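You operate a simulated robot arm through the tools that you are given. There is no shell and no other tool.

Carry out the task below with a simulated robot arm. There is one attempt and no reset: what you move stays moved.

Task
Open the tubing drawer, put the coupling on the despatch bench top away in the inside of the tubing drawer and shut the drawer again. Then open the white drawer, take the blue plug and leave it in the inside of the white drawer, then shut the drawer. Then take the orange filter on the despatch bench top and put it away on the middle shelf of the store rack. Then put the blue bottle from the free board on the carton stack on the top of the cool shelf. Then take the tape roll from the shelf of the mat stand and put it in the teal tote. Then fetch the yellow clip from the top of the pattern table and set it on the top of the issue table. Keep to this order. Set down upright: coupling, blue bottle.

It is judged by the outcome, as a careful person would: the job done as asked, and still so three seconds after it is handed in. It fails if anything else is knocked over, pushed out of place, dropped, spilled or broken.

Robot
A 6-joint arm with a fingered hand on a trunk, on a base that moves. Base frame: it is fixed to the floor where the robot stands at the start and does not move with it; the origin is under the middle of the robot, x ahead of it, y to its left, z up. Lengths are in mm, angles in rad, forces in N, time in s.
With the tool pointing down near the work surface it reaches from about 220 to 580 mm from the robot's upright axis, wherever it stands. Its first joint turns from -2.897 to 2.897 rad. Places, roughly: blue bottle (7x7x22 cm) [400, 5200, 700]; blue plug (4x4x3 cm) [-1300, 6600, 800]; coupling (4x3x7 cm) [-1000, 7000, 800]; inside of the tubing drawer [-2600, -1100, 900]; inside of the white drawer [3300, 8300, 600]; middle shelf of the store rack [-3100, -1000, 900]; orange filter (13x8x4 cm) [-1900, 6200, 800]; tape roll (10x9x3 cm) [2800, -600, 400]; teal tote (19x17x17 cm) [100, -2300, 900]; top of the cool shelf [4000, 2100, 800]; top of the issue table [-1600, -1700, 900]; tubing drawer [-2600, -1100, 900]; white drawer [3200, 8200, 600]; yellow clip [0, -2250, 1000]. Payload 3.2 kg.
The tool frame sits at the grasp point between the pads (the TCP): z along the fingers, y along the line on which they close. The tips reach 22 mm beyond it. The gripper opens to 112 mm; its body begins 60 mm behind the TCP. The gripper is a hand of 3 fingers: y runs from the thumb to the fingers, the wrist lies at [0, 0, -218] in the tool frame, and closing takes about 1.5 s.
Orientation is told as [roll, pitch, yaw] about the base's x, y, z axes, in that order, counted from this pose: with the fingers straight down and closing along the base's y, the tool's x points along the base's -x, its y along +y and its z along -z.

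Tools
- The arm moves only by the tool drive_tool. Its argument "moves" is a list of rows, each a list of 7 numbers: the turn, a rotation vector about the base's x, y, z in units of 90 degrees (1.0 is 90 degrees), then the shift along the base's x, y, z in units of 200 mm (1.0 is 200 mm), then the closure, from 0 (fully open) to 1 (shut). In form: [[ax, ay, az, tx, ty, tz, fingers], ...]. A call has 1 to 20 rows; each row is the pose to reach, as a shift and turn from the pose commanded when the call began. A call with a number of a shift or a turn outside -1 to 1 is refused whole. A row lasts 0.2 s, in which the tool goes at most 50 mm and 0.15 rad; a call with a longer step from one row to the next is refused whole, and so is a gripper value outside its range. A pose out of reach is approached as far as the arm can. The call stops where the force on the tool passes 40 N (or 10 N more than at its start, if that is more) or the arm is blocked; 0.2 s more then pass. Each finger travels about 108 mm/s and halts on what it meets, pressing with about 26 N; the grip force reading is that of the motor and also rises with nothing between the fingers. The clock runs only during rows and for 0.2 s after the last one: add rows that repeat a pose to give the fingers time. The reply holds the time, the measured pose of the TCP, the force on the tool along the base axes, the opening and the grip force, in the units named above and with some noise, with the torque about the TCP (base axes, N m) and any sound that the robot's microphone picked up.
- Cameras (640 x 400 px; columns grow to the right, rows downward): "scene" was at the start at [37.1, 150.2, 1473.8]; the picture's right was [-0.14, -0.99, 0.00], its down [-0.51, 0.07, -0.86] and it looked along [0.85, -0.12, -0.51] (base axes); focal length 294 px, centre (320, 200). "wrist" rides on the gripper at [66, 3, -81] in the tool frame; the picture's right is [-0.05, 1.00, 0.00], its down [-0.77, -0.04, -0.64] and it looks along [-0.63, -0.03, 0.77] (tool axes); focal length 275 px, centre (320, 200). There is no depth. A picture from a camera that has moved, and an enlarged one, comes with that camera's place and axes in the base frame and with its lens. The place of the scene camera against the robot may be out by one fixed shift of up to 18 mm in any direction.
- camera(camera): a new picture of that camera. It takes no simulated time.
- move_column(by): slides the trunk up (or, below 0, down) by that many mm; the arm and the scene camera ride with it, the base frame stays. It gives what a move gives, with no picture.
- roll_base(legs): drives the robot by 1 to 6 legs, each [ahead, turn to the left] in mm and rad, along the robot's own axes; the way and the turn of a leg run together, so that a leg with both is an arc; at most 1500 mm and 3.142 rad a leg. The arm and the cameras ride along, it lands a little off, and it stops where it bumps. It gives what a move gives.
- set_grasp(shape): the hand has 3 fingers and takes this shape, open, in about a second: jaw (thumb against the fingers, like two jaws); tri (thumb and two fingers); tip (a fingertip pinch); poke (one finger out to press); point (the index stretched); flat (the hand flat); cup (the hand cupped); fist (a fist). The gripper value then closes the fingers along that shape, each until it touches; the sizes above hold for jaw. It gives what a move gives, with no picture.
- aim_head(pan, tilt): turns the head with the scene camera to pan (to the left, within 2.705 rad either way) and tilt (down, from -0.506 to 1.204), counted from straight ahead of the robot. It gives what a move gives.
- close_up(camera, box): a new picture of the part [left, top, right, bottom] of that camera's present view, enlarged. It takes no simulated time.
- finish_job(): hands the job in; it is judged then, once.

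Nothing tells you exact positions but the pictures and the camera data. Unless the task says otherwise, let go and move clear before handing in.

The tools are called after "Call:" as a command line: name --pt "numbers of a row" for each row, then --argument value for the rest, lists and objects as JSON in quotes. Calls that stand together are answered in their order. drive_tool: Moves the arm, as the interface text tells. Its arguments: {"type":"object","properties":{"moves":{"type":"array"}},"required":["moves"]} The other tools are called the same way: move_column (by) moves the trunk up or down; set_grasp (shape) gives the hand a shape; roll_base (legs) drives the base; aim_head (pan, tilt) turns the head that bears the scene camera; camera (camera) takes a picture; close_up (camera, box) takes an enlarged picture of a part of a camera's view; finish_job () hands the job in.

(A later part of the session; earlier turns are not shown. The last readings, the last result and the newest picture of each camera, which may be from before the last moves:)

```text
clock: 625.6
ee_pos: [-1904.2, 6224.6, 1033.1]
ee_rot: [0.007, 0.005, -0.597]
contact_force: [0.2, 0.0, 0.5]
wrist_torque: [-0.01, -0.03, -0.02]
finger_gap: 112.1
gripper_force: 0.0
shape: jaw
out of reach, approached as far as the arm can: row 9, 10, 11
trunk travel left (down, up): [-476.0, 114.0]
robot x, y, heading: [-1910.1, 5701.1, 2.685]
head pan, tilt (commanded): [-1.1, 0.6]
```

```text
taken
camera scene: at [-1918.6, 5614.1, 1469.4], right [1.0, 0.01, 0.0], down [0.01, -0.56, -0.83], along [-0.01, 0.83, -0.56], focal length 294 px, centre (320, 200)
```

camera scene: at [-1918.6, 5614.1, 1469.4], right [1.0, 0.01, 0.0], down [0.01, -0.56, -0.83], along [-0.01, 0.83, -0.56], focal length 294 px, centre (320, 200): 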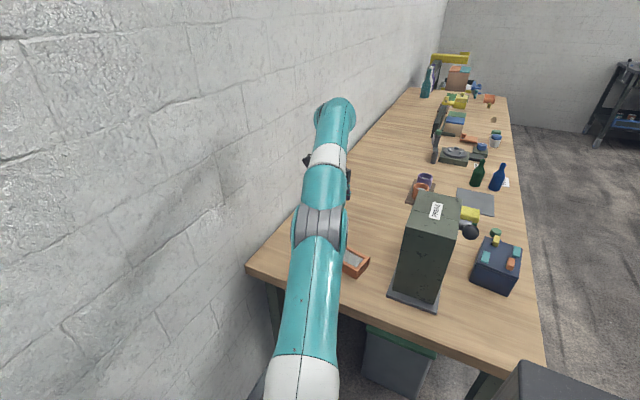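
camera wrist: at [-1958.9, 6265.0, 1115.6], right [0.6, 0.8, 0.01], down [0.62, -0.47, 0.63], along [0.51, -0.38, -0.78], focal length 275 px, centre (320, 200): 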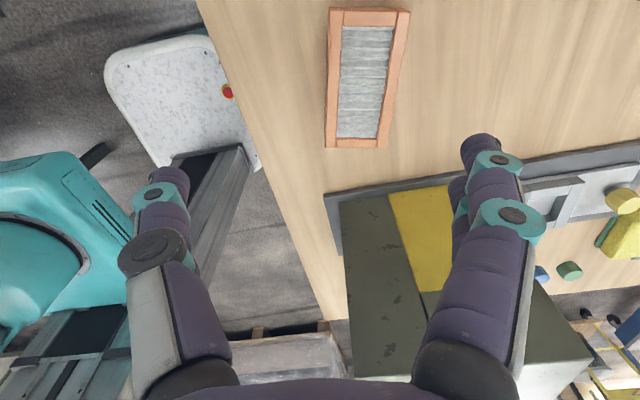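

Call:
drive_tool --pt "0 0 -0.01 0 0 -0.15 0" --pt "0 0 -0.02 0 0 -0.3 0" --pt "0 0 -0.03 0.05 0.03 -0.45 0" --pt "0 0 -0.04 0.1 0.06 -0.55 0" --pt "0 0 -0.0446 0.15 0.09 -0.6 0" --pt "0 0 -0.0446 0.195 0.11 -0.6 0"

Call:
camera --camera "wrist"

```text
clock: 627.0
ee_pos: [-1864.1, 6247.3, 913.0]
ee_rot: [0.007, 0.004, -0.666]
contact_force: [-0.4, 0.3, 0.0]
wrist_torque: [0.01, 0.01, -0.01]
finger_gap: 111.9
gripper_force: 0.0
shape: jaw
trunk travel left (down, up): [-476.0, 114.0]
robot x, y, heading: [-1905.7, 5703.1, 2.687]
head pan, tilt (commanded): [-1.1, 0.6]
```

```text
taken
camera wrist: at [-1914.9, 6290.1, 994.7], right [0.65, 0.76, 0.01], down [0.58, -0.51, 0.63], along [0.48, -0.41, -0.78], focal length 275 px, centre (320, 200)
```

wrist: 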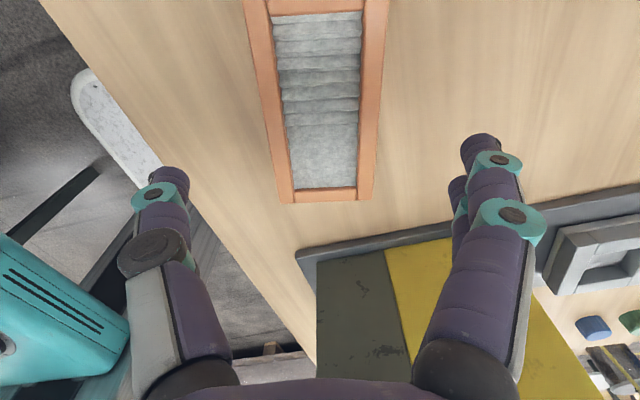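

Centred over the filter. Descending to grip height.

Call:
drive_tool --pt "0 0 0 0 0 -0.1 0" --pt "0 0 0 0 0 -0.2 0" --pt "0 0 0 0 0 -0.3 0" --pt "0 0 0 0 0 -0.36 0" --pt "0 0 0 0 0 -0.4 0"

Call:
camera --camera "wrist"

```text
clock: 628.2
ee_pos: [-1863.4, 6247.0, 833.5]
ee_rot: [0.007, 0.005, -0.667]
contact_force: [-0.7, -0.6, 0.3]
wrist_torque: [-0.03, -0.04, 0.01]
finger_gap: 112.0
gripper_force: 0.0
shape: jaw
trunk travel left (down, up): [-476.0, 114.0]
robot x, y, heading: [-1910.3, 5706.1, 2.677]
head pan, tilt (commanded): [-1.1, 0.6]
```

```text
taken
camera wrist: at [-1914.5, 6290.9, 915.1], right [0.65, 0.76, 0.01], down [0.58, -0.51, 0.63], along [0.48, -0.41, -0.78], focal length 275 px, centre (320, 200)
```

wrist: 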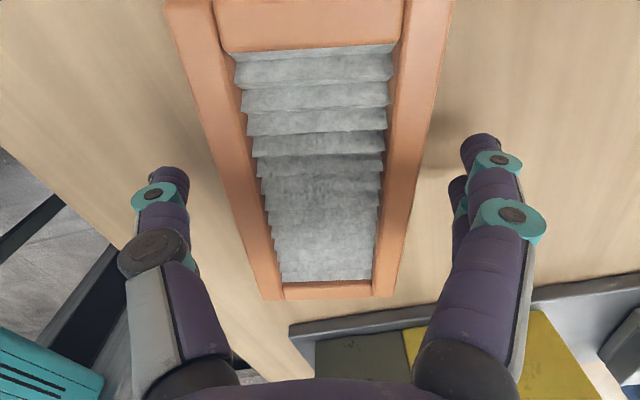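

Fingers are on both sides of the filter. Closing.

Call:
drive_tool --pt "0 0 0 0 0 0 0.1" --pt "0 0 0 0 0 0 0.2" --pt "0 0 0 0 0 0 0.3" --pt "0 0 0 0 0 0 0.4" --pt "0 0 0 0 0 0 0.6" --pt "0 0 0 0 0 0 0.8" --pt "0 0 0 0 0 0 1" --pt "0 0 0 0 0 0 1"

Call:
drive_tool --pt "0 0 0 0 0 0.05 1" --pt "0 0 0 0 0 0.15 1" --pt "0 0 0 0 0 0.3 1" --pt "0 0 0 0 0 0.45 1"

Call:
camera --camera "wrist"

```text
clock: 630.0
ee_pos: [-1862.8, 6247.8, 833.4]
ee_rot: [0.008, 0.006, -0.667]
contact_force: [0.2, 0.5, -0.1]
wrist_torque: [0.0, 0.01, 0.01]
finger_gap: 63.8
gripper_force: 26.2
shape: jaw
trunk travel left (down, up): [-476.0, 114.0]
robot x, y, heading: [-1908.1, 5703.3, 2.68]
head pan, tilt (commanded): [-1.1, 0.6]
```

```text
clock: 631.0
ee_pos: [-1862.6, 6246.0, 921.6]
ee_rot: [0.006, 0.004, -0.669]
contact_force: [-0.1, 0.4, 0.7]
wrist_torque: [0.02, -0.02, 0.02]
finger_gap: 64.3
gripper_force: 25.8
shape: jaw
trunk travel left (down, up): [-476.0, 114.0]
robot x, y, heading: [-1905.4, 5706.7, 2.688]
head pan, tilt (commanded): [-1.1, 0.6]
```

```text
taken
camera wrist: at [-1914.2, 6289.3, 1004.2], right [0.65, 0.76, 0.01], down [0.58, -0.51, 0.63], along [0.48, -0.41, -0.78], focal length 275 px, centre (320, 200)
```

wrist: 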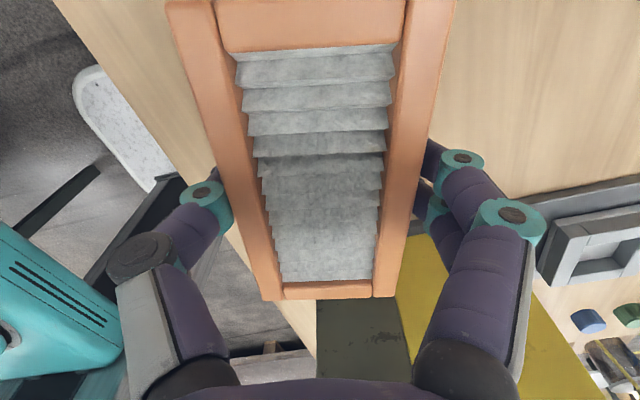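

The filter is held firmly. Retracing the arm path away from the press, then swinging back to the front.

Call:
drive_tool --pt "0 0 0 -0.06 -0.1 0.12 1" --pt "0 0 0 -0.12 -0.22 0.24 1" --pt "0 0 0 -0.2 -0.34 0.36 1" --pt "0 0 0 -0.28 -0.48 0.48 1" --pt "0 0 0.05 -0.36 -0.6 0.6 1" --pt "0 0 0.13 -0.42 -0.66 0.7 1" --pt "0 0 0.21 -0.46 -0.7 0.75 1" --pt "0 0 0.3 -0.5 -0.73 0.8 1" --pt "0 0 0.39 -0.54 -0.76 0.85 1" --pt "0 0 0.48 -0.58 -0.79 0.9 1" --pt "0 0 0.57 -0.62 -0.81 0.95 1" --pt "0 0 0.66 -0.64 -0.83 1.0 1" --pt "0 0 0.75 -0.66 -0.84 1.0 1" --pt "0 0 0.84 -0.66 -0.84 1.0 1" --pt "0 0 0.93 -0.67 -0.84 1.0 1"

Call:
drive_tool --pt "0 0 0.08 -0.13 -0.09 0 1" --pt "0 0 0.16 -0.26 -0.17 0 1" --pt "0 0 0.24 -0.39 -0.26 0 1" --pt "0 0 0.32 -0.52 -0.34 0 1" --pt "0 0 0.4 -0.65 -0.43 0 1" --pt "0 0 0.48 -0.78 -0.51 0 1" --pt "0 0 0.57 -0.9 -0.6 0 1"

Call:
drive_tool --pt "0 0 0.08 -0.05 -0.14 0 1" --pt "0 0 0.16 -0.1 -0.28 0 1" --pt "0 0 0.24 -0.15 -0.42 0 1" --pt "0 0 0.32 -0.2 -0.56 0 1" --pt "0 0 0.4 -0.25 -0.7 0 1" --pt "0 0 0.48 -0.3 -0.84 0 1" --pt "0 0 0.57 -0.34 -0.96 0 1"

Call:
camera --camera "wrist"

```text
clock: 634.2
ee_pos: [-1998.4, 6080.6, 1124.0]
ee_rot: [0.008, 0.006, 0.796]
contact_force: [-0.5, -0.3, -0.7]
wrist_torque: [-0.01, 0.01, 0.0]
finger_gap: 63.9
gripper_force: 26.1
shape: jaw
trunk travel left (down, up): [-476.0, 114.0]
robot x, y, heading: [-1906.1, 5707.7, 2.683]
head pan, tilt (commanded): [-1.1, 0.6]
```

```text
clock: 635.8
ee_pos: [-2179.4, 5957.6, 1123.6]
ee_rot: [0.006, 0.005, 1.69]
contact_force: [-0.3, -0.2, -0.3]
wrist_torque: [-0.02, 0.02, 0.01]
finger_gap: 63.7
gripper_force: 25.8
shape: jaw
trunk travel left (down, up): [-476.0, 114.0]
robot x, y, heading: [-1902.0, 5702.7, 2.687]
head pan, tilt (commanded): [-1.1, 0.6]
```

```text
clock: 637.4
ee_pos: [-2244.7, 5765.6, 1122.1]
ee_rot: [0.006, 0.004, 2.586]
contact_force: [-0.4, 0.8, 0.9]
wrist_torque: [-0.02, 0.01, 0.02]
finger_gap: 63.8
gripper_force: 26.3
shape: jaw
trunk travel left (down, up): [-476.0, 114.0]
robot x, y, heading: [-1906.9, 5703.5, 2.684]
head pan, tilt (commanded): [-1.1, 0.6]
```

```text
taken
camera wrist: at [-2192.1, 5729.9, 1204.6], right [-0.57, -0.82, 0.01], down [-0.64, 0.44, 0.63], along [-0.52, 0.35, -0.77], focal length 275 px, centre (320, 200)
```

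wrist: 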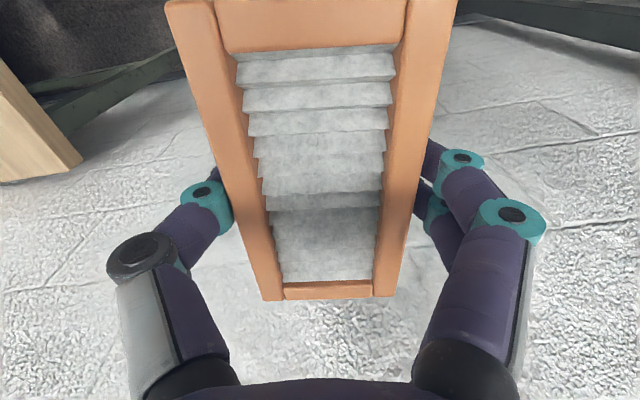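

Call:
roll_base --legs '[[-950, 0], [0, 1.585]]'

Call:
roll_base --legs '[[1300, 0], [1300, 0]]'

```text
clock: 646.1
ee_pos: [-1124.8, 4935.9, 1122.8]
ee_rot: [0.007, 0.006, -2.151]
contact_force: [-0.3, 0.3, -0.4]
wrist_torque: [-0.01, -0.01, 0.01]
finger_gap: 64.1
gripper_force: 25.6
shape: jaw
trunk travel left (down, up): [-476.0, 114.0]
robot x, y, heading: [-1053.2, 5275.3, -2.057]
head pan, tilt (commanded): [-1.1, 0.6]
```

```text
clock: 658.9
ee_pos: [-2317.4, 2612.1, 1123.0]
ee_rot: [0.006, 0.005, -2.149]
contact_force: [0.2, -0.1, -1.1]
wrist_torque: [0.0, 0.04, 0.0]
finger_gap: 63.8
gripper_force: 26.3
shape: jaw
trunk travel left (down, up): [-476.0, 114.0]
robot x, y, heading: [-2249.3, 2947.2, -2.052]
head pan, tilt (commanded): [-1.1, 0.6]
```

Call:
roll_base --legs '[[0, 0.06], [1200, 0], [1090, 0]]'

Call:
roll_base --legs '[[0, 1.137], [980, 0], [0, -1.159]]'

Call:
aim_head --pan -0.1 --tilt 0.55

Call:
camera --camera "scene"

```text
clock: 670.7
ee_pos: [-3199.3, 483.9, 1122.2]
ee_rot: [0.005, 0.006, -2.06]
contact_force: [0.3, 0.3, -1.1]
wrist_torque: [-0.01, 0.02, 0.02]
finger_gap: 63.8
gripper_force: 25.5
shape: jaw
trunk travel left (down, up): [-476.0, 114.0]
robot x, y, heading: [-3158.1, 830.2, -1.961]
head pan, tilt (commanded): [-1.1, 0.6]
```

```text
clock: 681.5
ee_pos: [-2536.9, -211.9, 1122.7]
ee_rot: [0.008, 0.005, -2.072]
contact_force: [0.2, 0.4, 1.1]
wrist_torque: [0.0, -0.01, -0.01]
finger_gap: 63.7
gripper_force: 26.1
shape: jaw
trunk travel left (down, up): [-476.0, 114.0]
robot x, y, heading: [-2490.3, 131.1, -1.969]
head pan, tilt (commanded): [-1.1, 0.6]
```

```text
clock: 682.8
ee_pos: [-2537.1, -211.1, 1122.8]
ee_rot: [0.008, 0.007, -2.072]
contact_force: [-0.3, 0.2, 0.1]
wrist_torque: [-0.01, 0.01, -0.04]
finger_gap: 63.4
gripper_force: 25.9
shape: jaw
trunk travel left (down, up): [-476.0, 114.0]
robot x, y, heading: [-2494.8, 129.3, -1.97]
head pan, tilt (commanded): [-0.099, 0.55]
```

```text
taken
camera scene: at [-2352.7, 39.7, 1473.9], right [-0.88, 0.48, 0.0], down [0.25, 0.46, -0.85], along [-0.41, -0.75, -0.52], focal length 294 px, centre (320, 200)
```

scene: 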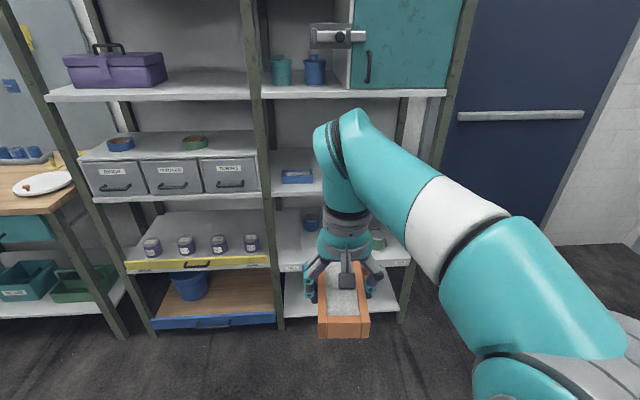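

The right bay's middle shelf has a blue and a teal box on the left/middle; there's free space on its right. I'll lower the trunk (to keep the arm low under the upper shelf) and approach that spot.

Call:
move_column --by -150

Call:
roll_base --legs '[[0, -0.375], [575, 0], [0, 0.331]]'

Call:
aim_head --pan 0.1 --tilt 0.5

Call:
camera --camera "scene"

Call:
camera --camera "wrist"

```text
clock: 684.5
ee_pos: [-2536.7, -211.0, 972.4]
ee_rot: [0.008, 0.005, -2.073]
contact_force: [-0.2, 0.2, 0.5]
wrist_torque: [0.0, -0.02, 0.01]
finger_gap: 63.7
gripper_force: 26.0
shape: jaw
trunk travel left (down, up): [-326.0, 264.0]
robot x, y, heading: [-2498.0, 131.4, -1.97]
head pan, tilt (commanded): [-0.099, 0.55]
```

```text
clock: 690.0
ee_pos: [-2952.7, -622.0, 972.4]
ee_rot: [0.007, 0.006, -2.11]
contact_force: [0.8, 0.5, -0.3]
wrist_torque: [-0.03, -0.01, -0.01]
finger_gap: 63.6
gripper_force: 25.6
shape: jaw
trunk travel left (down, up): [-326.0, 264.0]
robot x, y, heading: [-2896.8, -283.1, -2.012]
head pan, tilt (commanded): [-0.099, 0.55]
```

```text
clock: 690.7
ee_pos: [-2952.6, -622.0, 974.0]
ee_rot: [0.008, 0.006, -2.111]
contact_force: [0.0, 0.2, -1.4]
wrist_torque: [-0.05, 0.01, 0.01]
finger_gap: 63.6
gripper_force: 26.3
shape: jaw
trunk travel left (down, up): [-326.0, 264.0]
robot x, y, heading: [-2894.8, -283.1, -2.014]
head pan, tilt (commanded): [0.099, 0.499]
```

```text
taken
camera scene: at [-2742.8, -387.1, 1328.5], right [-0.94, 0.33, 0.0], down [0.16, 0.45, -0.88], along [-0.29, -0.83, -0.48], focal length 294 px, centre (320, 200)
```

scene: 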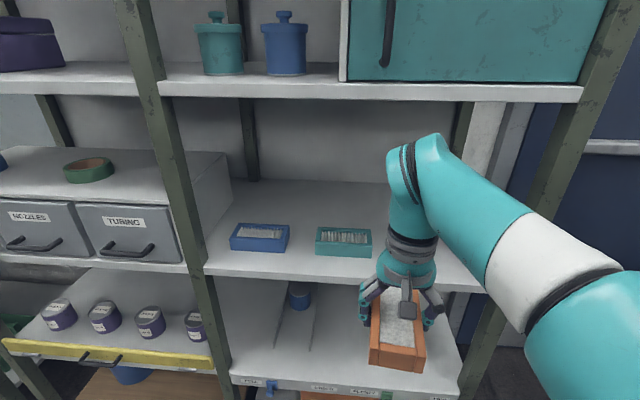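

```text
taken
camera wrist: at [-2918.0, -566.7, 1054.5], right [0.83, -0.55, 0.01], down [-0.43, -0.64, 0.63], along [-0.35, -0.53, -0.78], focal length 275 px, centre (320, 200)
```

wrist: 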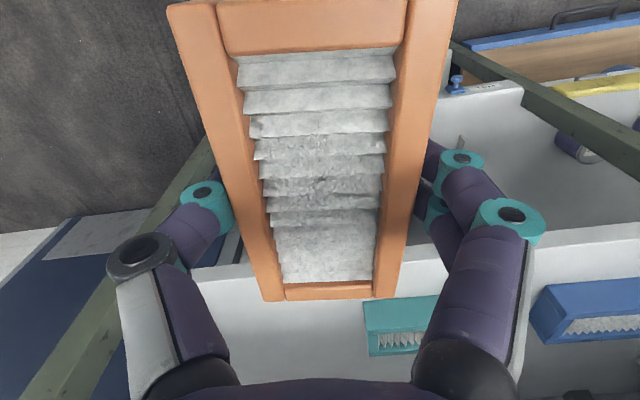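

The blue and teal pieces are filters lying on the same shelf; the spot to the right of the teal one is free. Moving forward 70 mm and sliding the filter in above the shelf.

Call:
roll_base --legs '[[72, 0]]'

Call:
drive_tool --pt "0 0 0.015 -0.13 -0.03 -0.03 1" --pt "0 0 0.03 -0.27 -0.07 -0.06 1" --pt "0 0 0.045 -0.41 -0.13 -0.1 1" --pt "0 0 0.062 -0.55 -0.2 -0.14 1"

Call:
camera --camera "wrist"

Call:
camera --camera "scene"

```text
clock: 691.7
ee_pos: [-2984.5, -687.9, 973.2]
ee_rot: [0.008, 0.005, -2.11]
contact_force: [-0.1, -0.3, -0.4]
wrist_torque: [0.01, 0.02, 0.01]
finger_gap: 63.6
gripper_force: 25.7
shape: jaw
trunk travel left (down, up): [-326.0, 264.0]
robot x, y, heading: [-2927.6, -346.8, -2.012]
head pan, tilt (commanded): [0.099, 0.499]
```

```text
clock: 692.7
ee_pos: [-3095.6, -725.9, 944.1]
ee_rot: [0.007, 0.005, -2.014]
contact_force: [-1.1, -0.6, -0.4]
wrist_torque: [-0.02, 0.0, 0.0]
finger_gap: 63.7
gripper_force: 26.5
shape: jaw
trunk travel left (down, up): [-326.0, 264.0]
robot x, y, heading: [-2931.3, -349.6, -2.011]
head pan, tilt (commanded): [0.099, 0.499]
```

```text
taken
camera wrist: at [-3066.0, -667.4, 1024.9], right [0.88, -0.47, 0.01], down [-0.37, -0.68, 0.63], along [-0.29, -0.56, -0.78], focal length 275 px, centre (320, 200)
```

wrist: 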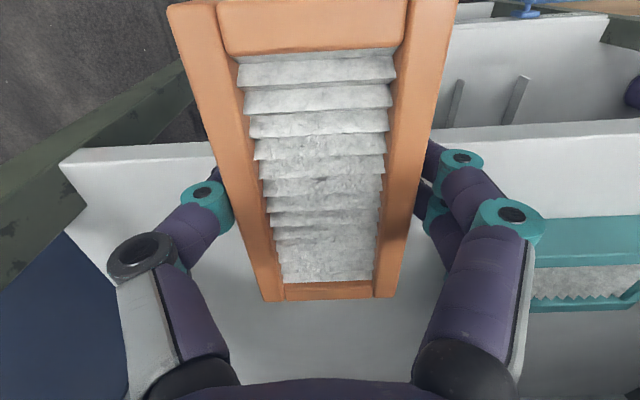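

```text
taken
camera scene: at [-2773.3, -451.9, 1328.5], right [-0.94, 0.33, 0.0], down [0.16, 0.45, -0.88], along [-0.29, -0.83, -0.48], focal length 294 px, centre (320, 200)
```

scene: 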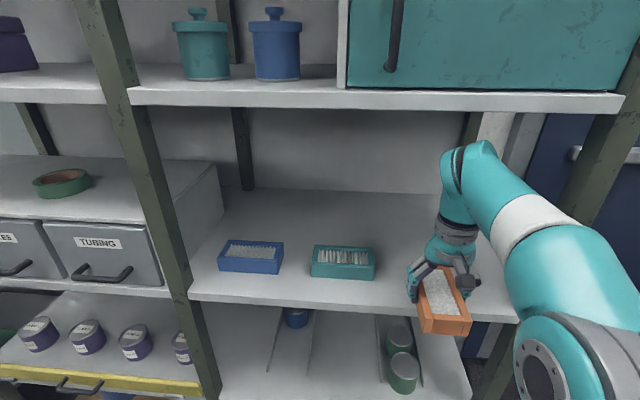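

Call:
drive_tool --pt "0 0 0 -0.08 -0.09 0 1" --pt "0 0 0 -0.16 -0.18 0 1" --pt "0 0 0 -0.24 -0.27 0 1" --pt "0 0 0 -0.3175 -0.353 0 1" --pt "0 0 0 -0.3175 -0.353 -0.04 1" --pt "0 0 0 -0.3175 -0.353 -0.08 1"

Call:
camera --camera "wrist"

Call:
camera --camera "scene"

```text
clock: 694.1
ee_pos: [-3157.8, -797.9, 928.3]
ee_rot: [0.007, 0.006, -2.012]
contact_force: [-1.0, -0.3, -0.7]
wrist_torque: [0.02, -0.02, 0.01]
finger_gap: 63.3
gripper_force: 25.9
shape: jaw
trunk travel left (down, up): [-326.0, 264.0]
robot x, y, heading: [-2924.2, -348.2, -2.011]
head pan, tilt (commanded): [0.099, 0.499]
```

```text
taken
camera wrist: at [-3128.1, -738.9, 1009.8], right [0.88, -0.47, 0.01], down [-0.37, -0.68, 0.63], along [-0.29, -0.56, -0.77], focal length 275 px, centre (320, 200)
```

wrist: 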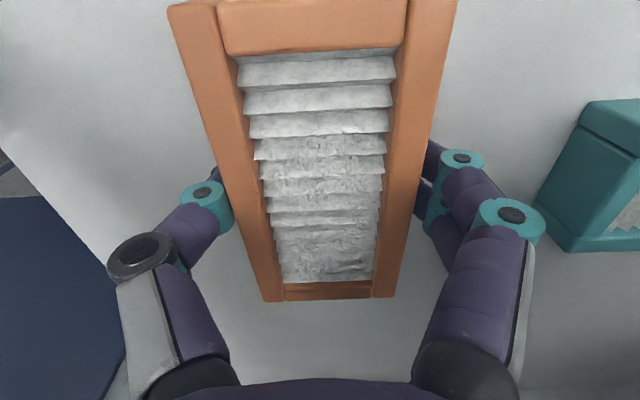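

```text
taken
camera scene: at [-2773.2, -451.9, 1328.5], right [-0.94, 0.33, 0.0], down [0.16, 0.45, -0.88], along [-0.29, -0.83, -0.48], focal length 294 px, centre (320, 200)
```

scene: 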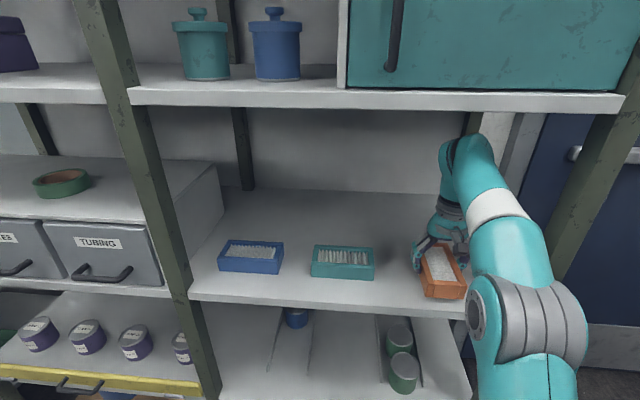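

The filter is over the shelf with space around it. Lowering in small steps to contact.

Call:
move_column --by -5

Call:
move_column --by -3

Call:
move_column --by -3

Call:
move_column --by -3

```text
clock: 694.7
ee_pos: [-3157.5, -797.6, 922.9]
ee_rot: [0.007, 0.005, -2.014]
contact_force: [-0.6, -0.1, -1.5]
wrist_torque: [0.0, -0.04, -0.01]
finger_gap: 63.8
gripper_force: 25.7
shape: jaw
trunk travel left (down, up): [-321.0, 269.0]
robot x, y, heading: [-2924.3, -344.1, -2.014]
head pan, tilt (commanded): [0.099, 0.499]
```

```text
clock: 695.2
ee_pos: [-3156.6, -797.3, 919.9]
ee_rot: [0.006, 0.006, -2.013]
contact_force: [0.0, 0.1, -0.3]
wrist_torque: [-0.02, -0.02, 0.01]
finger_gap: 63.5
gripper_force: 26.3
shape: jaw
trunk travel left (down, up): [-318.0, 272.0]
robot x, y, heading: [-2927.1, -344.9, -2.014]
head pan, tilt (commanded): [0.099, 0.499]
```

```text
clock: 695.7
ee_pos: [-3157.6, -798.8, 917.1]
ee_rot: [0.006, 0.005, -2.012]
contact_force: [-1.0, -0.4, 0.0]
wrist_torque: [0.0, 0.01, 0.01]
finger_gap: 63.6
gripper_force: 25.5
shape: jaw
trunk travel left (down, up): [-315.0, 275.0]
robot x, y, heading: [-2927.4, -348.2, -2.013]
head pan, tilt (commanded): [0.099, 0.499]
```

```text
clock: 696.2
ee_pos: [-3157.7, -799.3, 913.4]
ee_rot: [0.007, 0.006, -2.012]
contact_force: [0.0, -0.7, -0.6]
wrist_torque: [0.03, 0.0, -0.02]
finger_gap: 63.5
gripper_force: 26.6
shape: jaw
trunk travel left (down, up): [-312.0, 278.0]
robot x, y, heading: [-2924.2, -348.8, -2.011]
head pan, tilt (commanded): [0.099, 0.499]
```

Call:
move_column --by -3

Call:
move_column --by -3

Call:
move_column --by -3

Call:
close_up --camera "scene" --box '[370, 200, 520, 330]'

```text
clock: 696.7
ee_pos: [-3156.8, -797.8, 911.9]
ee_rot: [0.008, 0.002, -2.013]
contact_force: [-0.3, -2.3, 11.0]
wrist_torque: [-0.07, -0.06, 0.01]
finger_gap: 63.3
gripper_force: 25.8
shape: jaw
trunk travel left (down, up): [-309.0, 281.0]
robot x, y, heading: [-2929.4, -348.1, -2.013]
head pan, tilt (commanded): [0.099, 0.499]
```

```text
clock: 697.3
ee_pos: [-3157.9, -796.4, 909.3]
ee_rot: [0.007, 0.002, -2.013]
contact_force: [-4.2, -8.4, 32.5]
wrist_torque: [-0.17, -0.04, -0.01]
finger_gap: 62.2
gripper_force: 25.7
shape: jaw
trunk travel left (down, up): [-306.0, 284.0]
robot x, y, heading: [-2924.9, -346.6, -2.009]
head pan, tilt (commanded): [0.099, 0.499]
```

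```text
clock: 697.8
ee_pos: [-3156.7, -795.9, 907.1]
ee_rot: [0.007, 0.002, -2.013]
contact_force: [-4.6, -6.4, 39.8]
wrist_torque: [-0.1, 0.04, 0.01]
finger_gap: 61.8
gripper_force: 25.8
shape: jaw
trunk travel left (down, up): [-303.0, 287.0]
robot x, y, heading: [-2928.5, -346.7, -2.01]
head pan, tilt (commanded): [0.099, 0.499]
```

```text
3.08 times, centred on (445, 265) of scene
camera zoom: at [-2772.2, -449.8, 1305.7], right [-0.94, 0.33, 0.0], down [0.16, 0.45, -0.88], along [-0.29, -0.83, -0.48], focal length 906 px, centre (-65, 0)
```

zoom: 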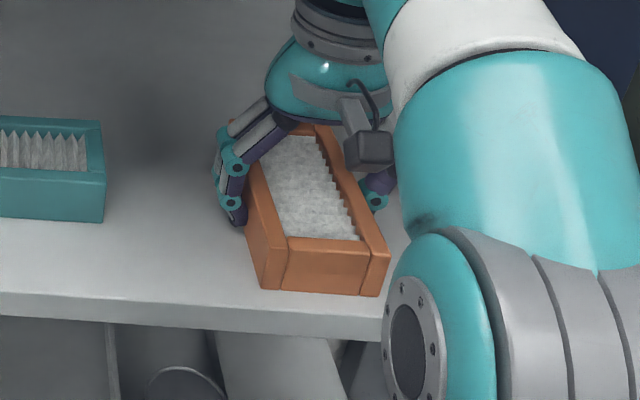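

The filter is down on the shelf. Easing the pressure and opening the fingers.

Call:
move_column --by 5

Call:
drive_tool --pt "0 0 0 0 0 0 0.42" --pt "0 0 0 0 0 0 0.38" --pt "0 0 0 0 0 0 0.33" --pt "0 0 0 0 0 0 0.28" --pt "0 0 0 0 0 0 0.22" --pt "0 0 0 0 0 0 0.2" --pt "0 0 0 0 0 0 0.2"

Call:
camera --camera "wrist"

```text
clock: 698.3
ee_pos: [-3157.0, -797.7, 908.5]
ee_rot: [0.007, 0.007, -2.013]
contact_force: [-0.2, -0.1, 7.5]
wrist_torque: [-0.01, -0.02, 0.02]
finger_gap: 62.4
gripper_force: 26.1
shape: jaw
trunk travel left (down, up): [-308.0, 282.0]
robot x, y, heading: [-2925.2, -347.5, -2.01]
head pan, tilt (commanded): [0.099, 0.499]
```

```text
clock: 699.9
ee_pos: [-3158.7, -797.0, 909.6]
ee_rot: [0.008, 0.006, -2.012]
contact_force: [-0.1, -0.2, 0.3]
wrist_torque: [0.0, 0.0, 0.01]
finger_gap: 89.4
gripper_force: 0.0
shape: jaw
trunk travel left (down, up): [-308.0, 282.0]
robot x, y, heading: [-2926.9, -344.7, -2.014]
head pan, tilt (commanded): [0.099, 0.499]
```

```text
taken
camera wrist: at [-3128.1, -739.0, 991.8], right [0.88, -0.47, 0.01], down [-0.37, -0.68, 0.63], along [-0.29, -0.56, -0.78], focal length 275 px, centre (320, 200)
```

wrist: 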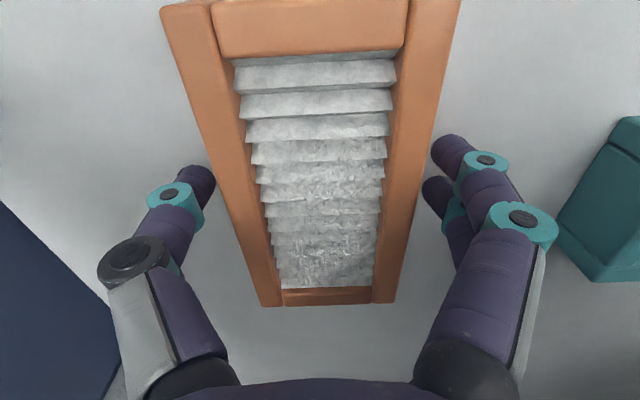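

Released cleanly. Lifting ~40 mm and withdrawing toward myself.

Call:
move_column --by 42

Call:
drive_tool --pt "0 0 0 0.08 0.17 0 0.2" --pt "0 0 0 0.16 0.34 0 0.2" --pt "0 0 0 0.24 0.51 0 0.2" --pt "0 0 0 0.32 0.68 0 0.2" --pt "0 0 0 0.4 0.84 0 0.2"

Call:
camera --camera "scene"

```text
clock: 700.8
ee_pos: [-3158.4, -797.9, 953.3]
ee_rot: [0.006, 0.004, -2.014]
contact_force: [-0.1, -0.1, -0.6]
wrist_torque: [-0.01, 0.02, 0.01]
finger_gap: 89.5
gripper_force: 0.1
shape: jaw
trunk travel left (down, up): [-350.0, 240.0]
robot x, y, heading: [-2929.4, -351.3, -2.008]
head pan, tilt (commanded): [0.099, 0.499]
```

```text
clock: 702.0
ee_pos: [-3077.5, -627.1, 951.0]
ee_rot: [0.007, 0.005, -2.011]
contact_force: [-0.6, 1.4, -0.9]
wrist_torque: [-0.01, 0.0, 0.01]
finger_gap: 89.5
gripper_force: 0.0
shape: jaw
trunk travel left (down, up): [-350.0, 240.0]
robot x, y, heading: [-2927.0, -348.7, -2.011]
head pan, tilt (commanded): [0.099, 0.499]
```

```text
taken
camera scene: at [-2773.2, -451.8, 1352.5], right [-0.94, 0.33, 0.0], down [0.16, 0.45, -0.88], along [-0.29, -0.83, -0.48], focal length 294 px, centre (320, 200)
```

scene: 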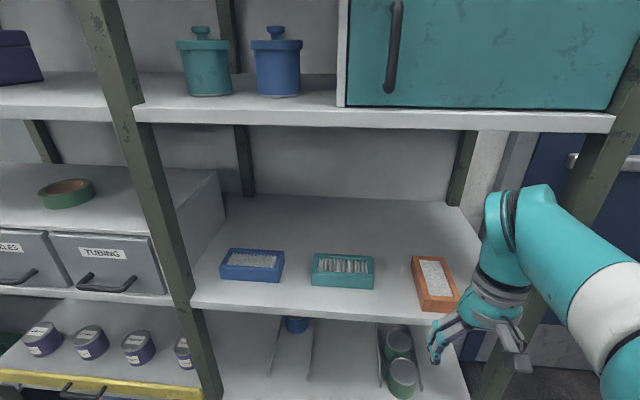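

The orange filter sits on the middle shelf beside the others. Next is the blue bottle on the carton stack; driving back up the outer aisle.

Call:
move_column --by 130

Call:
roll_base --legs '[[-500, 0], [0, -2.131], [890, 0], [0, -1.0]]'

Call:
roll_base --legs '[[1300, 0], [1300, 0]]'

```text
clock: 703.5
ee_pos: [-3077.8, -628.4, 1080.8]
ee_rot: [0.005, 0.005, -2.011]
contact_force: [0.3, -0.4, -1.2]
wrist_torque: [0.01, -0.03, 0.0]
finger_gap: 89.3
gripper_force: 0.1
shape: jaw
trunk travel left (down, up): [-480.0, 110.0]
robot x, y, heading: [-2930.6, -349.4, -2.013]
head pan, tilt (commanded): [0.099, 0.499]
```

```text
clock: 718.4
ee_pos: [-3044.1, 1133.7, 1079.9]
ee_rot: [0.008, 0.004, 1.136]
contact_force: [-0.1, 0.9, 0.1]
wrist_torque: [0.0, -0.03, 0.0]
finger_gap: 89.5
gripper_force: 0.0
shape: jaw
trunk travel left (down, up): [-480.0, 110.0]
robot x, y, heading: [-3194.9, 854.0, 1.139]
head pan, tilt (commanded): [0.099, 0.499]
```

```text
clock: 731.0
ee_pos: [-2002.1, 3512.8, 1081.9]
ee_rot: [0.006, 0.005, 1.163]
contact_force: [0.3, 0.3, -0.2]
wrist_torque: [-0.01, 0.0, 0.01]
finger_gap: 89.4
gripper_force: 0.1
shape: jaw
trunk travel left (down, up): [-480.0, 110.0]
robot x, y, heading: [-2145.3, 3226.3, 1.17]
head pan, tilt (commanded): [0.099, 0.499]
```

Call:
roll_base --legs '[[0, -0.185], [1450, 0], [1350, 0]]'

Call:
aim_head --pan -1.0 --tilt 0.4

Call:
camera --camera "scene"

```text
clock: 745.3
ee_pos: [-374.7, 5789.9, 1081.0]
ee_rot: [0.007, 0.006, 0.972]
contact_force: [0.7, -0.5, 0.5]
wrist_torque: [0.03, 0.0, -0.01]
finger_gap: 89.5
gripper_force: 0.1
shape: jaw
trunk travel left (down, up): [-480.0, 110.0]
robot x, y, heading: [-568.5, 5535.2, 0.972]
head pan, tilt (commanded): [0.099, 0.499]
```

```text
clock: 746.6
ee_pos: [-375.3, 5791.0, 1081.2]
ee_rot: [0.008, 0.006, 0.971]
contact_force: [0.1, 0.4, 0.5]
wrist_torque: [-0.03, 0.01, 0.01]
finger_gap: 89.5
gripper_force: 0.1
shape: jaw
trunk travel left (down, up): [-480.0, 110.0]
robot x, y, heading: [-568.5, 5535.9, 0.974]
head pan, tilt (commanded): [-1.0, 0.4]
```

```text
taken
camera scene: at [-637.6, 5574.1, 1491.7], right [-0.02, -1.0, 0.0], down [-0.39, 0.01, -0.92], along [0.92, -0.02, -0.39], focal length 294 px, centre (320, 200)
```

scene: 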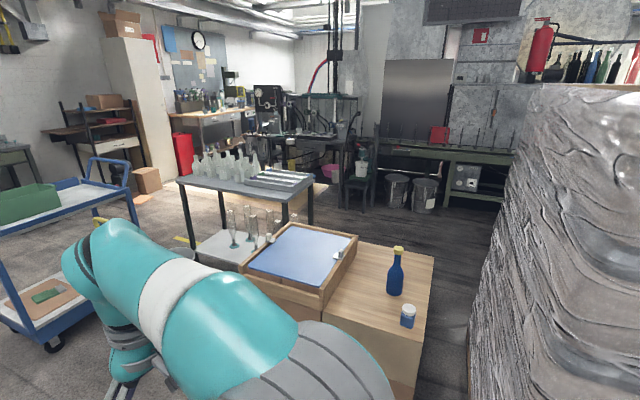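

The blue bottle (with a yellow cap) stands on the wooden board near (390, 5215), base around z 600; a small jar stands nearer to me. I'll line up facing the stack and prepare a low forward grip.

Call:
roll_base --legs '[[125, 0], [0, -1.416]]'

Call:
aim_head --pan 0.0 --tilt 0.6

Call:
camera --camera "scene"

Call:
camera --camera "wrist"

```text
clock: 751.4
ee_pos: [-217.3, 5486.4, 1081.1]
ee_rot: [0.006, 0.005, -0.459]
contact_force: [0.3, 0.6, 0.0]
wrist_torque: [0.0, -0.01, -0.03]
finger_gap: 89.5
gripper_force: 0.2
shape: jaw
trunk travel left (down, up): [-480.0, 110.0]
robot x, y, heading: [-496.2, 5640.4, -0.457]
head pan, tilt (commanded): [-1.0, 0.4]
```

```text
clock: 752.6
ee_pos: [-217.2, 5485.3, 1082.5]
ee_rot: [0.008, 0.005, -0.458]
contact_force: [0.0, -0.5, -0.2]
wrist_torque: [0.0, 0.0, 0.0]
finger_gap: 89.6
gripper_force: 0.1
shape: jaw
trunk travel left (down, up): [-480.0, 110.0]
robot x, y, heading: [-497.9, 5641.0, -0.461]
head pan, tilt (commanded): [0.0, 0.6]
```

```text
taken
camera scene: at [-389.7, 5774.2, 1473.5], right [-0.44, -0.9, 0.0], down [-0.51, 0.25, -0.83], along [0.74, -0.36, -0.56], focal length 294 px, centre (320, 200)
```

scene: 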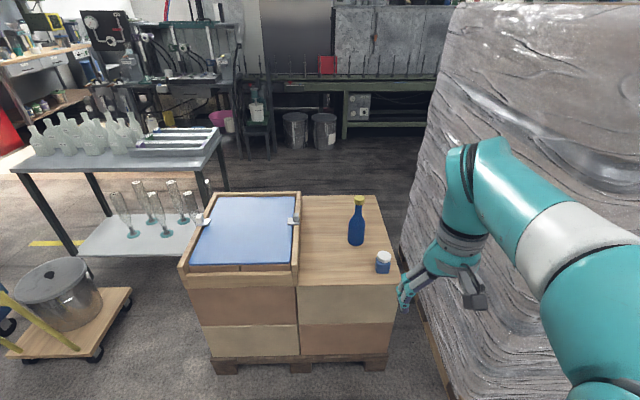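

```text
taken
camera wrist: at [-276.5, 5517.7, 1163.0], right [0.48, 0.87, 0.01], down [0.68, -0.38, 0.63], along [0.56, -0.3, -0.78], focal length 275 px, centre (320, 200)
```

wrist: 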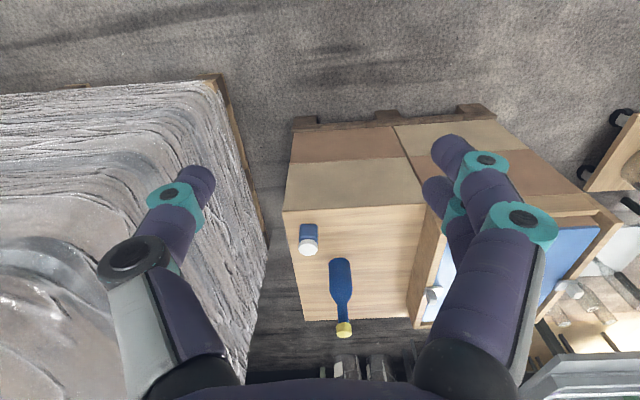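

Bottle at about (403, 5219), clear to approach. I'll lower the trunk and tip the hand forward (25° below horizontal), fingers open.

Call:
move_column --by -400

Call:
drive_tool --pt "-0.036 -0.072 0 0.06 -0.03 0.02 0.1" --pt "-0.072 -0.144 0 0.12 -0.06 0.04 0" --pt "-0.107 -0.215 0 0.18 -0.09 0.06 0" --pt "-0.143 -0.287 0 0.24 -0.12 0.08 0" --pt "-0.179 -0.359 0 0.3 -0.15 0.1 0" --pt "-0.215 -0.431 0 0.36 -0.18 0.12 0" --pt "-0.25 -0.502 0 0.42 -0.21 0.14 0" --pt "-0.286 -0.574 0 0.48 -0.24 0.16 0" --pt "-0.322 -0.646 0 0.54 -0.27 0.18 0"

Call:
camera --camera "wrist"

```text
clock: 756.5
ee_pos: [-216.9, 5485.8, 680.0]
ee_rot: [0.007, 0.003, -0.46]
contact_force: [0.4, -0.8, 0.3]
wrist_torque: [-0.01, 0.02, -0.01]
finger_gap: 89.4
gripper_force: 0.0
shape: jaw
trunk travel left (down, up): [-80.0, 510.0]
robot x, y, heading: [-500.9, 5645.5, -0.457]
head pan, tilt (commanded): [0.0, 0.6]
```

```text
clock: 758.5
ee_pos: [-112.8, 5436.3, 717.5]
ee_rot: [0.004, -1.094, -0.45]
contact_force: [0.6, 0.3, -0.4]
wrist_torque: [0.02, 0.03, -0.01]
finger_gap: 111.9
gripper_force: 0.2
shape: jaw
out of reach, approached as far as the arm can: row 9
trunk travel left (down, up): [-80.0, 510.0]
robot x, y, heading: [-501.5, 5640.5, -0.457]
head pan, tilt (commanded): [0.0, 0.6]
```

```text
taken
camera wrist: at [-204.0, 5483.2, 696.6], right [0.45, 0.89, 0.04], down [-0.21, 0.06, 0.98], along [0.87, -0.45, 0.21], focal length 275 px, centre (320, 200)
```

wrist: 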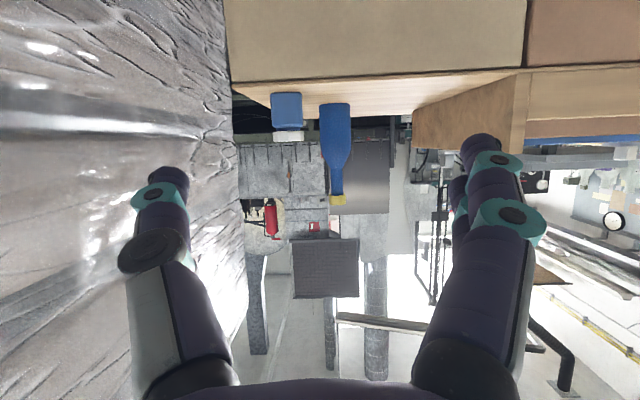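

The view confirms the bottle body (base ≈ 615, body up to ≈ 717) and that the jar is to the right-near side. I'll raise a bit, roll forward, and then come in along the tool axis from above so the fingers pass over the jar.

Call:
move_column --by 65

Call:
roll_base --legs '[[0, 0.015], [285, 0]]'

Call:
camera --camera "wrist"

Call:
camera --camera "scene"

```text
clock: 759.5
ee_pos: [-112.1, 5435.8, 781.6]
ee_rot: [0.01, -1.09, -0.455]
contact_force: [-0.4, 0.1, -0.7]
wrist_torque: [0.0, 0.03, -0.02]
finger_gap: 111.8
gripper_force: 0.2
shape: jaw
trunk travel left (down, up): [-145.0, 445.0]
robot x, y, heading: [-498.0, 5639.7, -0.458]
head pan, tilt (commanded): [0.0, 0.6]
```

```text
clock: 761.9
ee_pos: [154.0, 5319.0, 782.9]
ee_rot: [0.009, -1.094, -0.435]
contact_force: [-1.4, -0.1, 0.3]
wrist_torque: [0.02, 0.01, 0.0]
finger_gap: 111.8
gripper_force: 0.1
shape: jaw
trunk travel left (down, up): [-145.0, 445.0]
robot x, y, heading: [-232.6, 5519.8, -0.437]
head pan, tilt (commanded): [0.0, 0.6]
```

```text
taken
camera wrist: at [61.5, 5365.4, 761.8], right [0.43, 0.9, 0.05], down [-0.21, 0.05, 0.98], along [0.88, -0.43, 0.21], focal length 275 px, centre (320, 200)
```

wrist: 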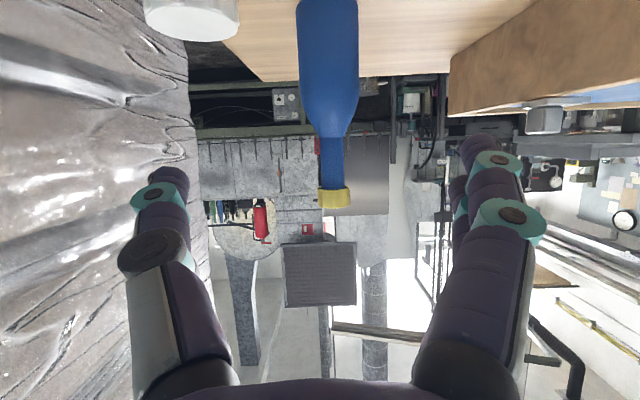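

```text
taken
camera scene: at [-129.7, 5652.5, 1138.4], right [-0.42, -0.91, 0.0], down [-0.51, 0.24, -0.83], along [0.75, -0.35, -0.56], focal length 294 px, centre (320, 200)
```

scene: 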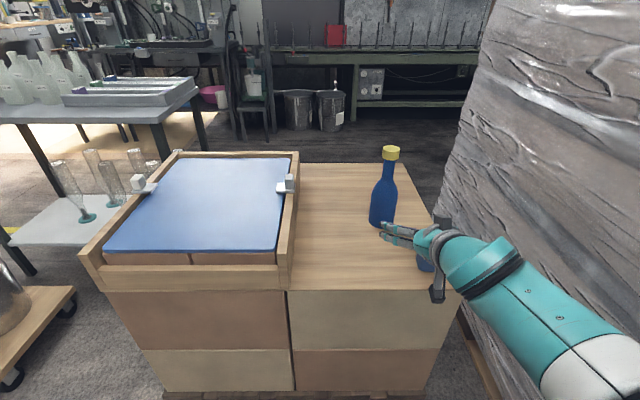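

Call:
drive_tool --pt "0 0 0 0.15 -0.035 -0.04 0" --pt "0 0 0 0.3 -0.07 -0.08 0"

Call:
camera --camera "wrist"

Call:
close_up --camera "scene" --box '[320, 130, 480, 310]'

```text
clock: 762.5
ee_pos: [215.1, 5306.0, 767.4]
ee_rot: [0.006, -1.088, -0.433]
contact_force: [1.0, -0.1, 0.1]
wrist_torque: [0.03, 0.04, 0.0]
finger_gap: 112.2
gripper_force: 0.1
shape: jaw
trunk travel left (down, up): [-145.0, 445.0]
robot x, y, heading: [-231.6, 5519.7, -0.439]
head pan, tilt (commanded): [0.0, 0.6]
```

```text
taken
camera wrist: at [122.9, 5351.7, 747.5], right [0.43, 0.9, 0.04], down [-0.2, 0.05, 0.98], along [0.88, -0.43, 0.2], focal length 275 px, centre (320, 200)
```

wrist: 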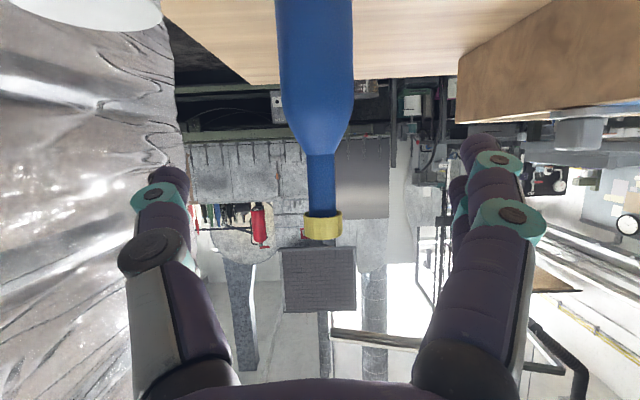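

```text
2.22 times, centred on (400, 220) of scene
camera zoom: at [-129.9, 5652.5, 1138.4], right [-0.42, -0.91, 0.0], down [-0.51, 0.24, -0.83], along [0.75, -0.35, -0.56], focal length 654 px, centre (142, 156)
```

zoom: 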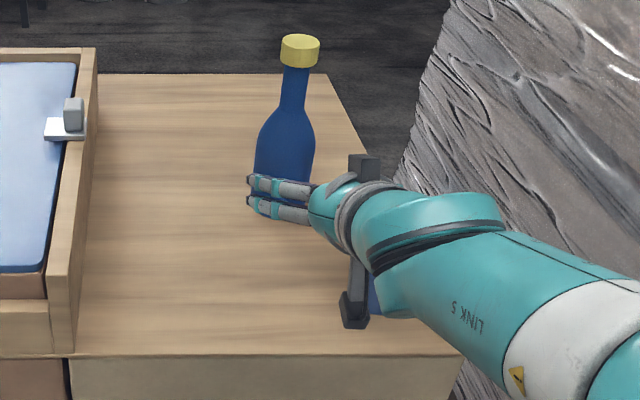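

Call:
drive_tool --pt "0 0 0 0.115 -0.07 -0.069 0" --pt "0 0 0 0.235 -0.132 -0.139 0" --pt "0 0 0 0.355 -0.19 -0.208 0" --pt "0 0 0 0.475 -0.246 -0.277 0"

Call:
camera --camera "wrist"

Call:
close_up --camera "scene" --box '[320, 130, 480, 310]'

```text
clock: 763.5
ee_pos: [322.0, 5254.2, 738.6]
ee_rot: [0.009, -1.074, -0.436]
contact_force: [-1.0, 0.5, 0.4]
wrist_torque: [0.0, -0.02, -0.04]
finger_gap: 112.0
gripper_force: 0.0
shape: jaw
out of reach, approached as far as the arm can: row 1, 2, 3, 4
trunk travel left (down, up): [-145.0, 445.0]
robot x, y, heading: [-236.1, 5519.1, -0.437]
head pan, tilt (commanded): [0.0, 0.6]
```

```text
taken
camera wrist: at [228.5, 5300.3, 720.2], right [0.43, 0.9, 0.04], down [-0.19, 0.04, 0.98], along [0.88, -0.43, 0.19], focal length 275 px, centre (320, 200)
```

wrist: 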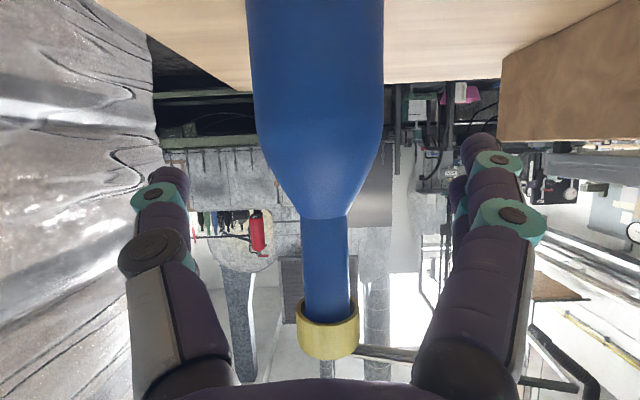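

```text
2.22 times, centred on (400, 220) of scene
camera zoom: at [-129.9, 5652.6, 1138.5], right [-0.42, -0.91, 0.0], down [-0.51, 0.24, -0.83], along [0.75, -0.35, -0.56], focal length 654 px, centre (142, 156)
```

zoom: 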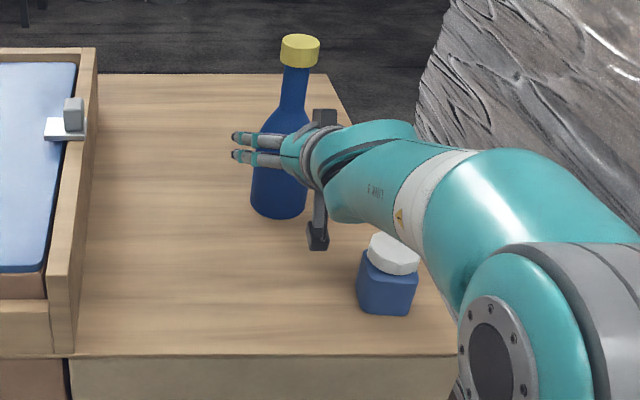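

Bottle centre is at (370, 5233). The arm is near its reach limit, so I'll use the base for the last 52 mm and the trunk to come down to the body.

Call:
roll_base --legs '[[52, 0]]'

Call:
move_column --by -30

Call:
camera --camera "wrist"

Call:
close_up --camera "scene" --box '[300, 100, 460, 280]'

```text
clock: 764.4
ee_pos: [368.1, 5233.4, 740.3]
ee_rot: [0.009, -1.074, -0.434]
contact_force: [0.2, -0.1, 0.1]
wrist_torque: [0.02, -0.03, 0.01]
finger_gap: 111.9
gripper_force: 0.0
shape: jaw
trunk travel left (down, up): [-145.0, 445.0]
robot x, y, heading: [-185.5, 5493.8, -0.441]
head pan, tilt (commanded): [0.0, 0.6]
```

```text
clock: 765.1
ee_pos: [369.0, 5232.5, 707.7]
ee_rot: [0.008, -1.076, -0.436]
contact_force: [0.4, 0.1, 0.5]
wrist_torque: [0.03, 0.01, -0.05]
finger_gap: 111.7
gripper_force: 0.1
shape: jaw
trunk travel left (down, up): [-115.0, 475.0]
robot x, y, heading: [-186.0, 5493.2, -0.436]
head pan, tilt (commanded): [0.0, 0.6]
```

```text
taken
camera wrist: at [275.6, 5278.5, 690.1], right [0.43, 0.9, 0.04], down [-0.19, 0.04, 0.98], along [0.88, -0.43, 0.19], focal length 275 px, centre (320, 200)
```

wrist: 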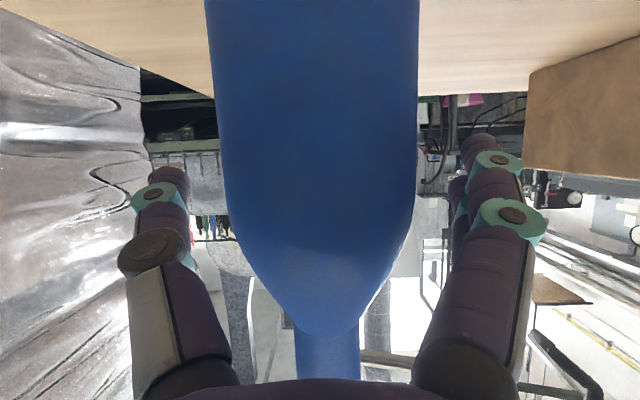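

```text
2.22 times, centred on (380, 190) of scene
camera zoom: at [-82.5, 5630.4, 1108.4], right [-0.42, -0.91, 0.0], down [-0.51, 0.24, -0.83], along [0.75, -0.35, -0.56], focal length 654 px, centre (187, 222)
```

zoom: 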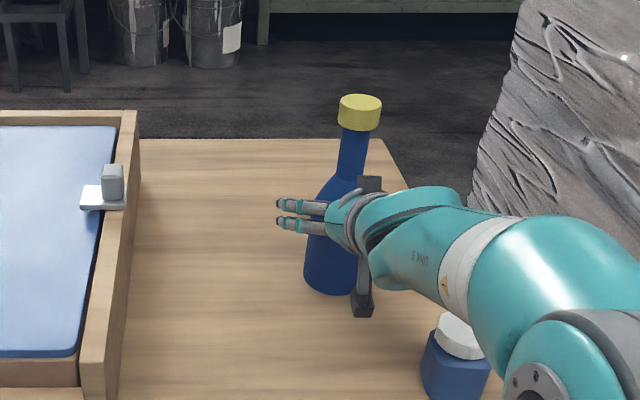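

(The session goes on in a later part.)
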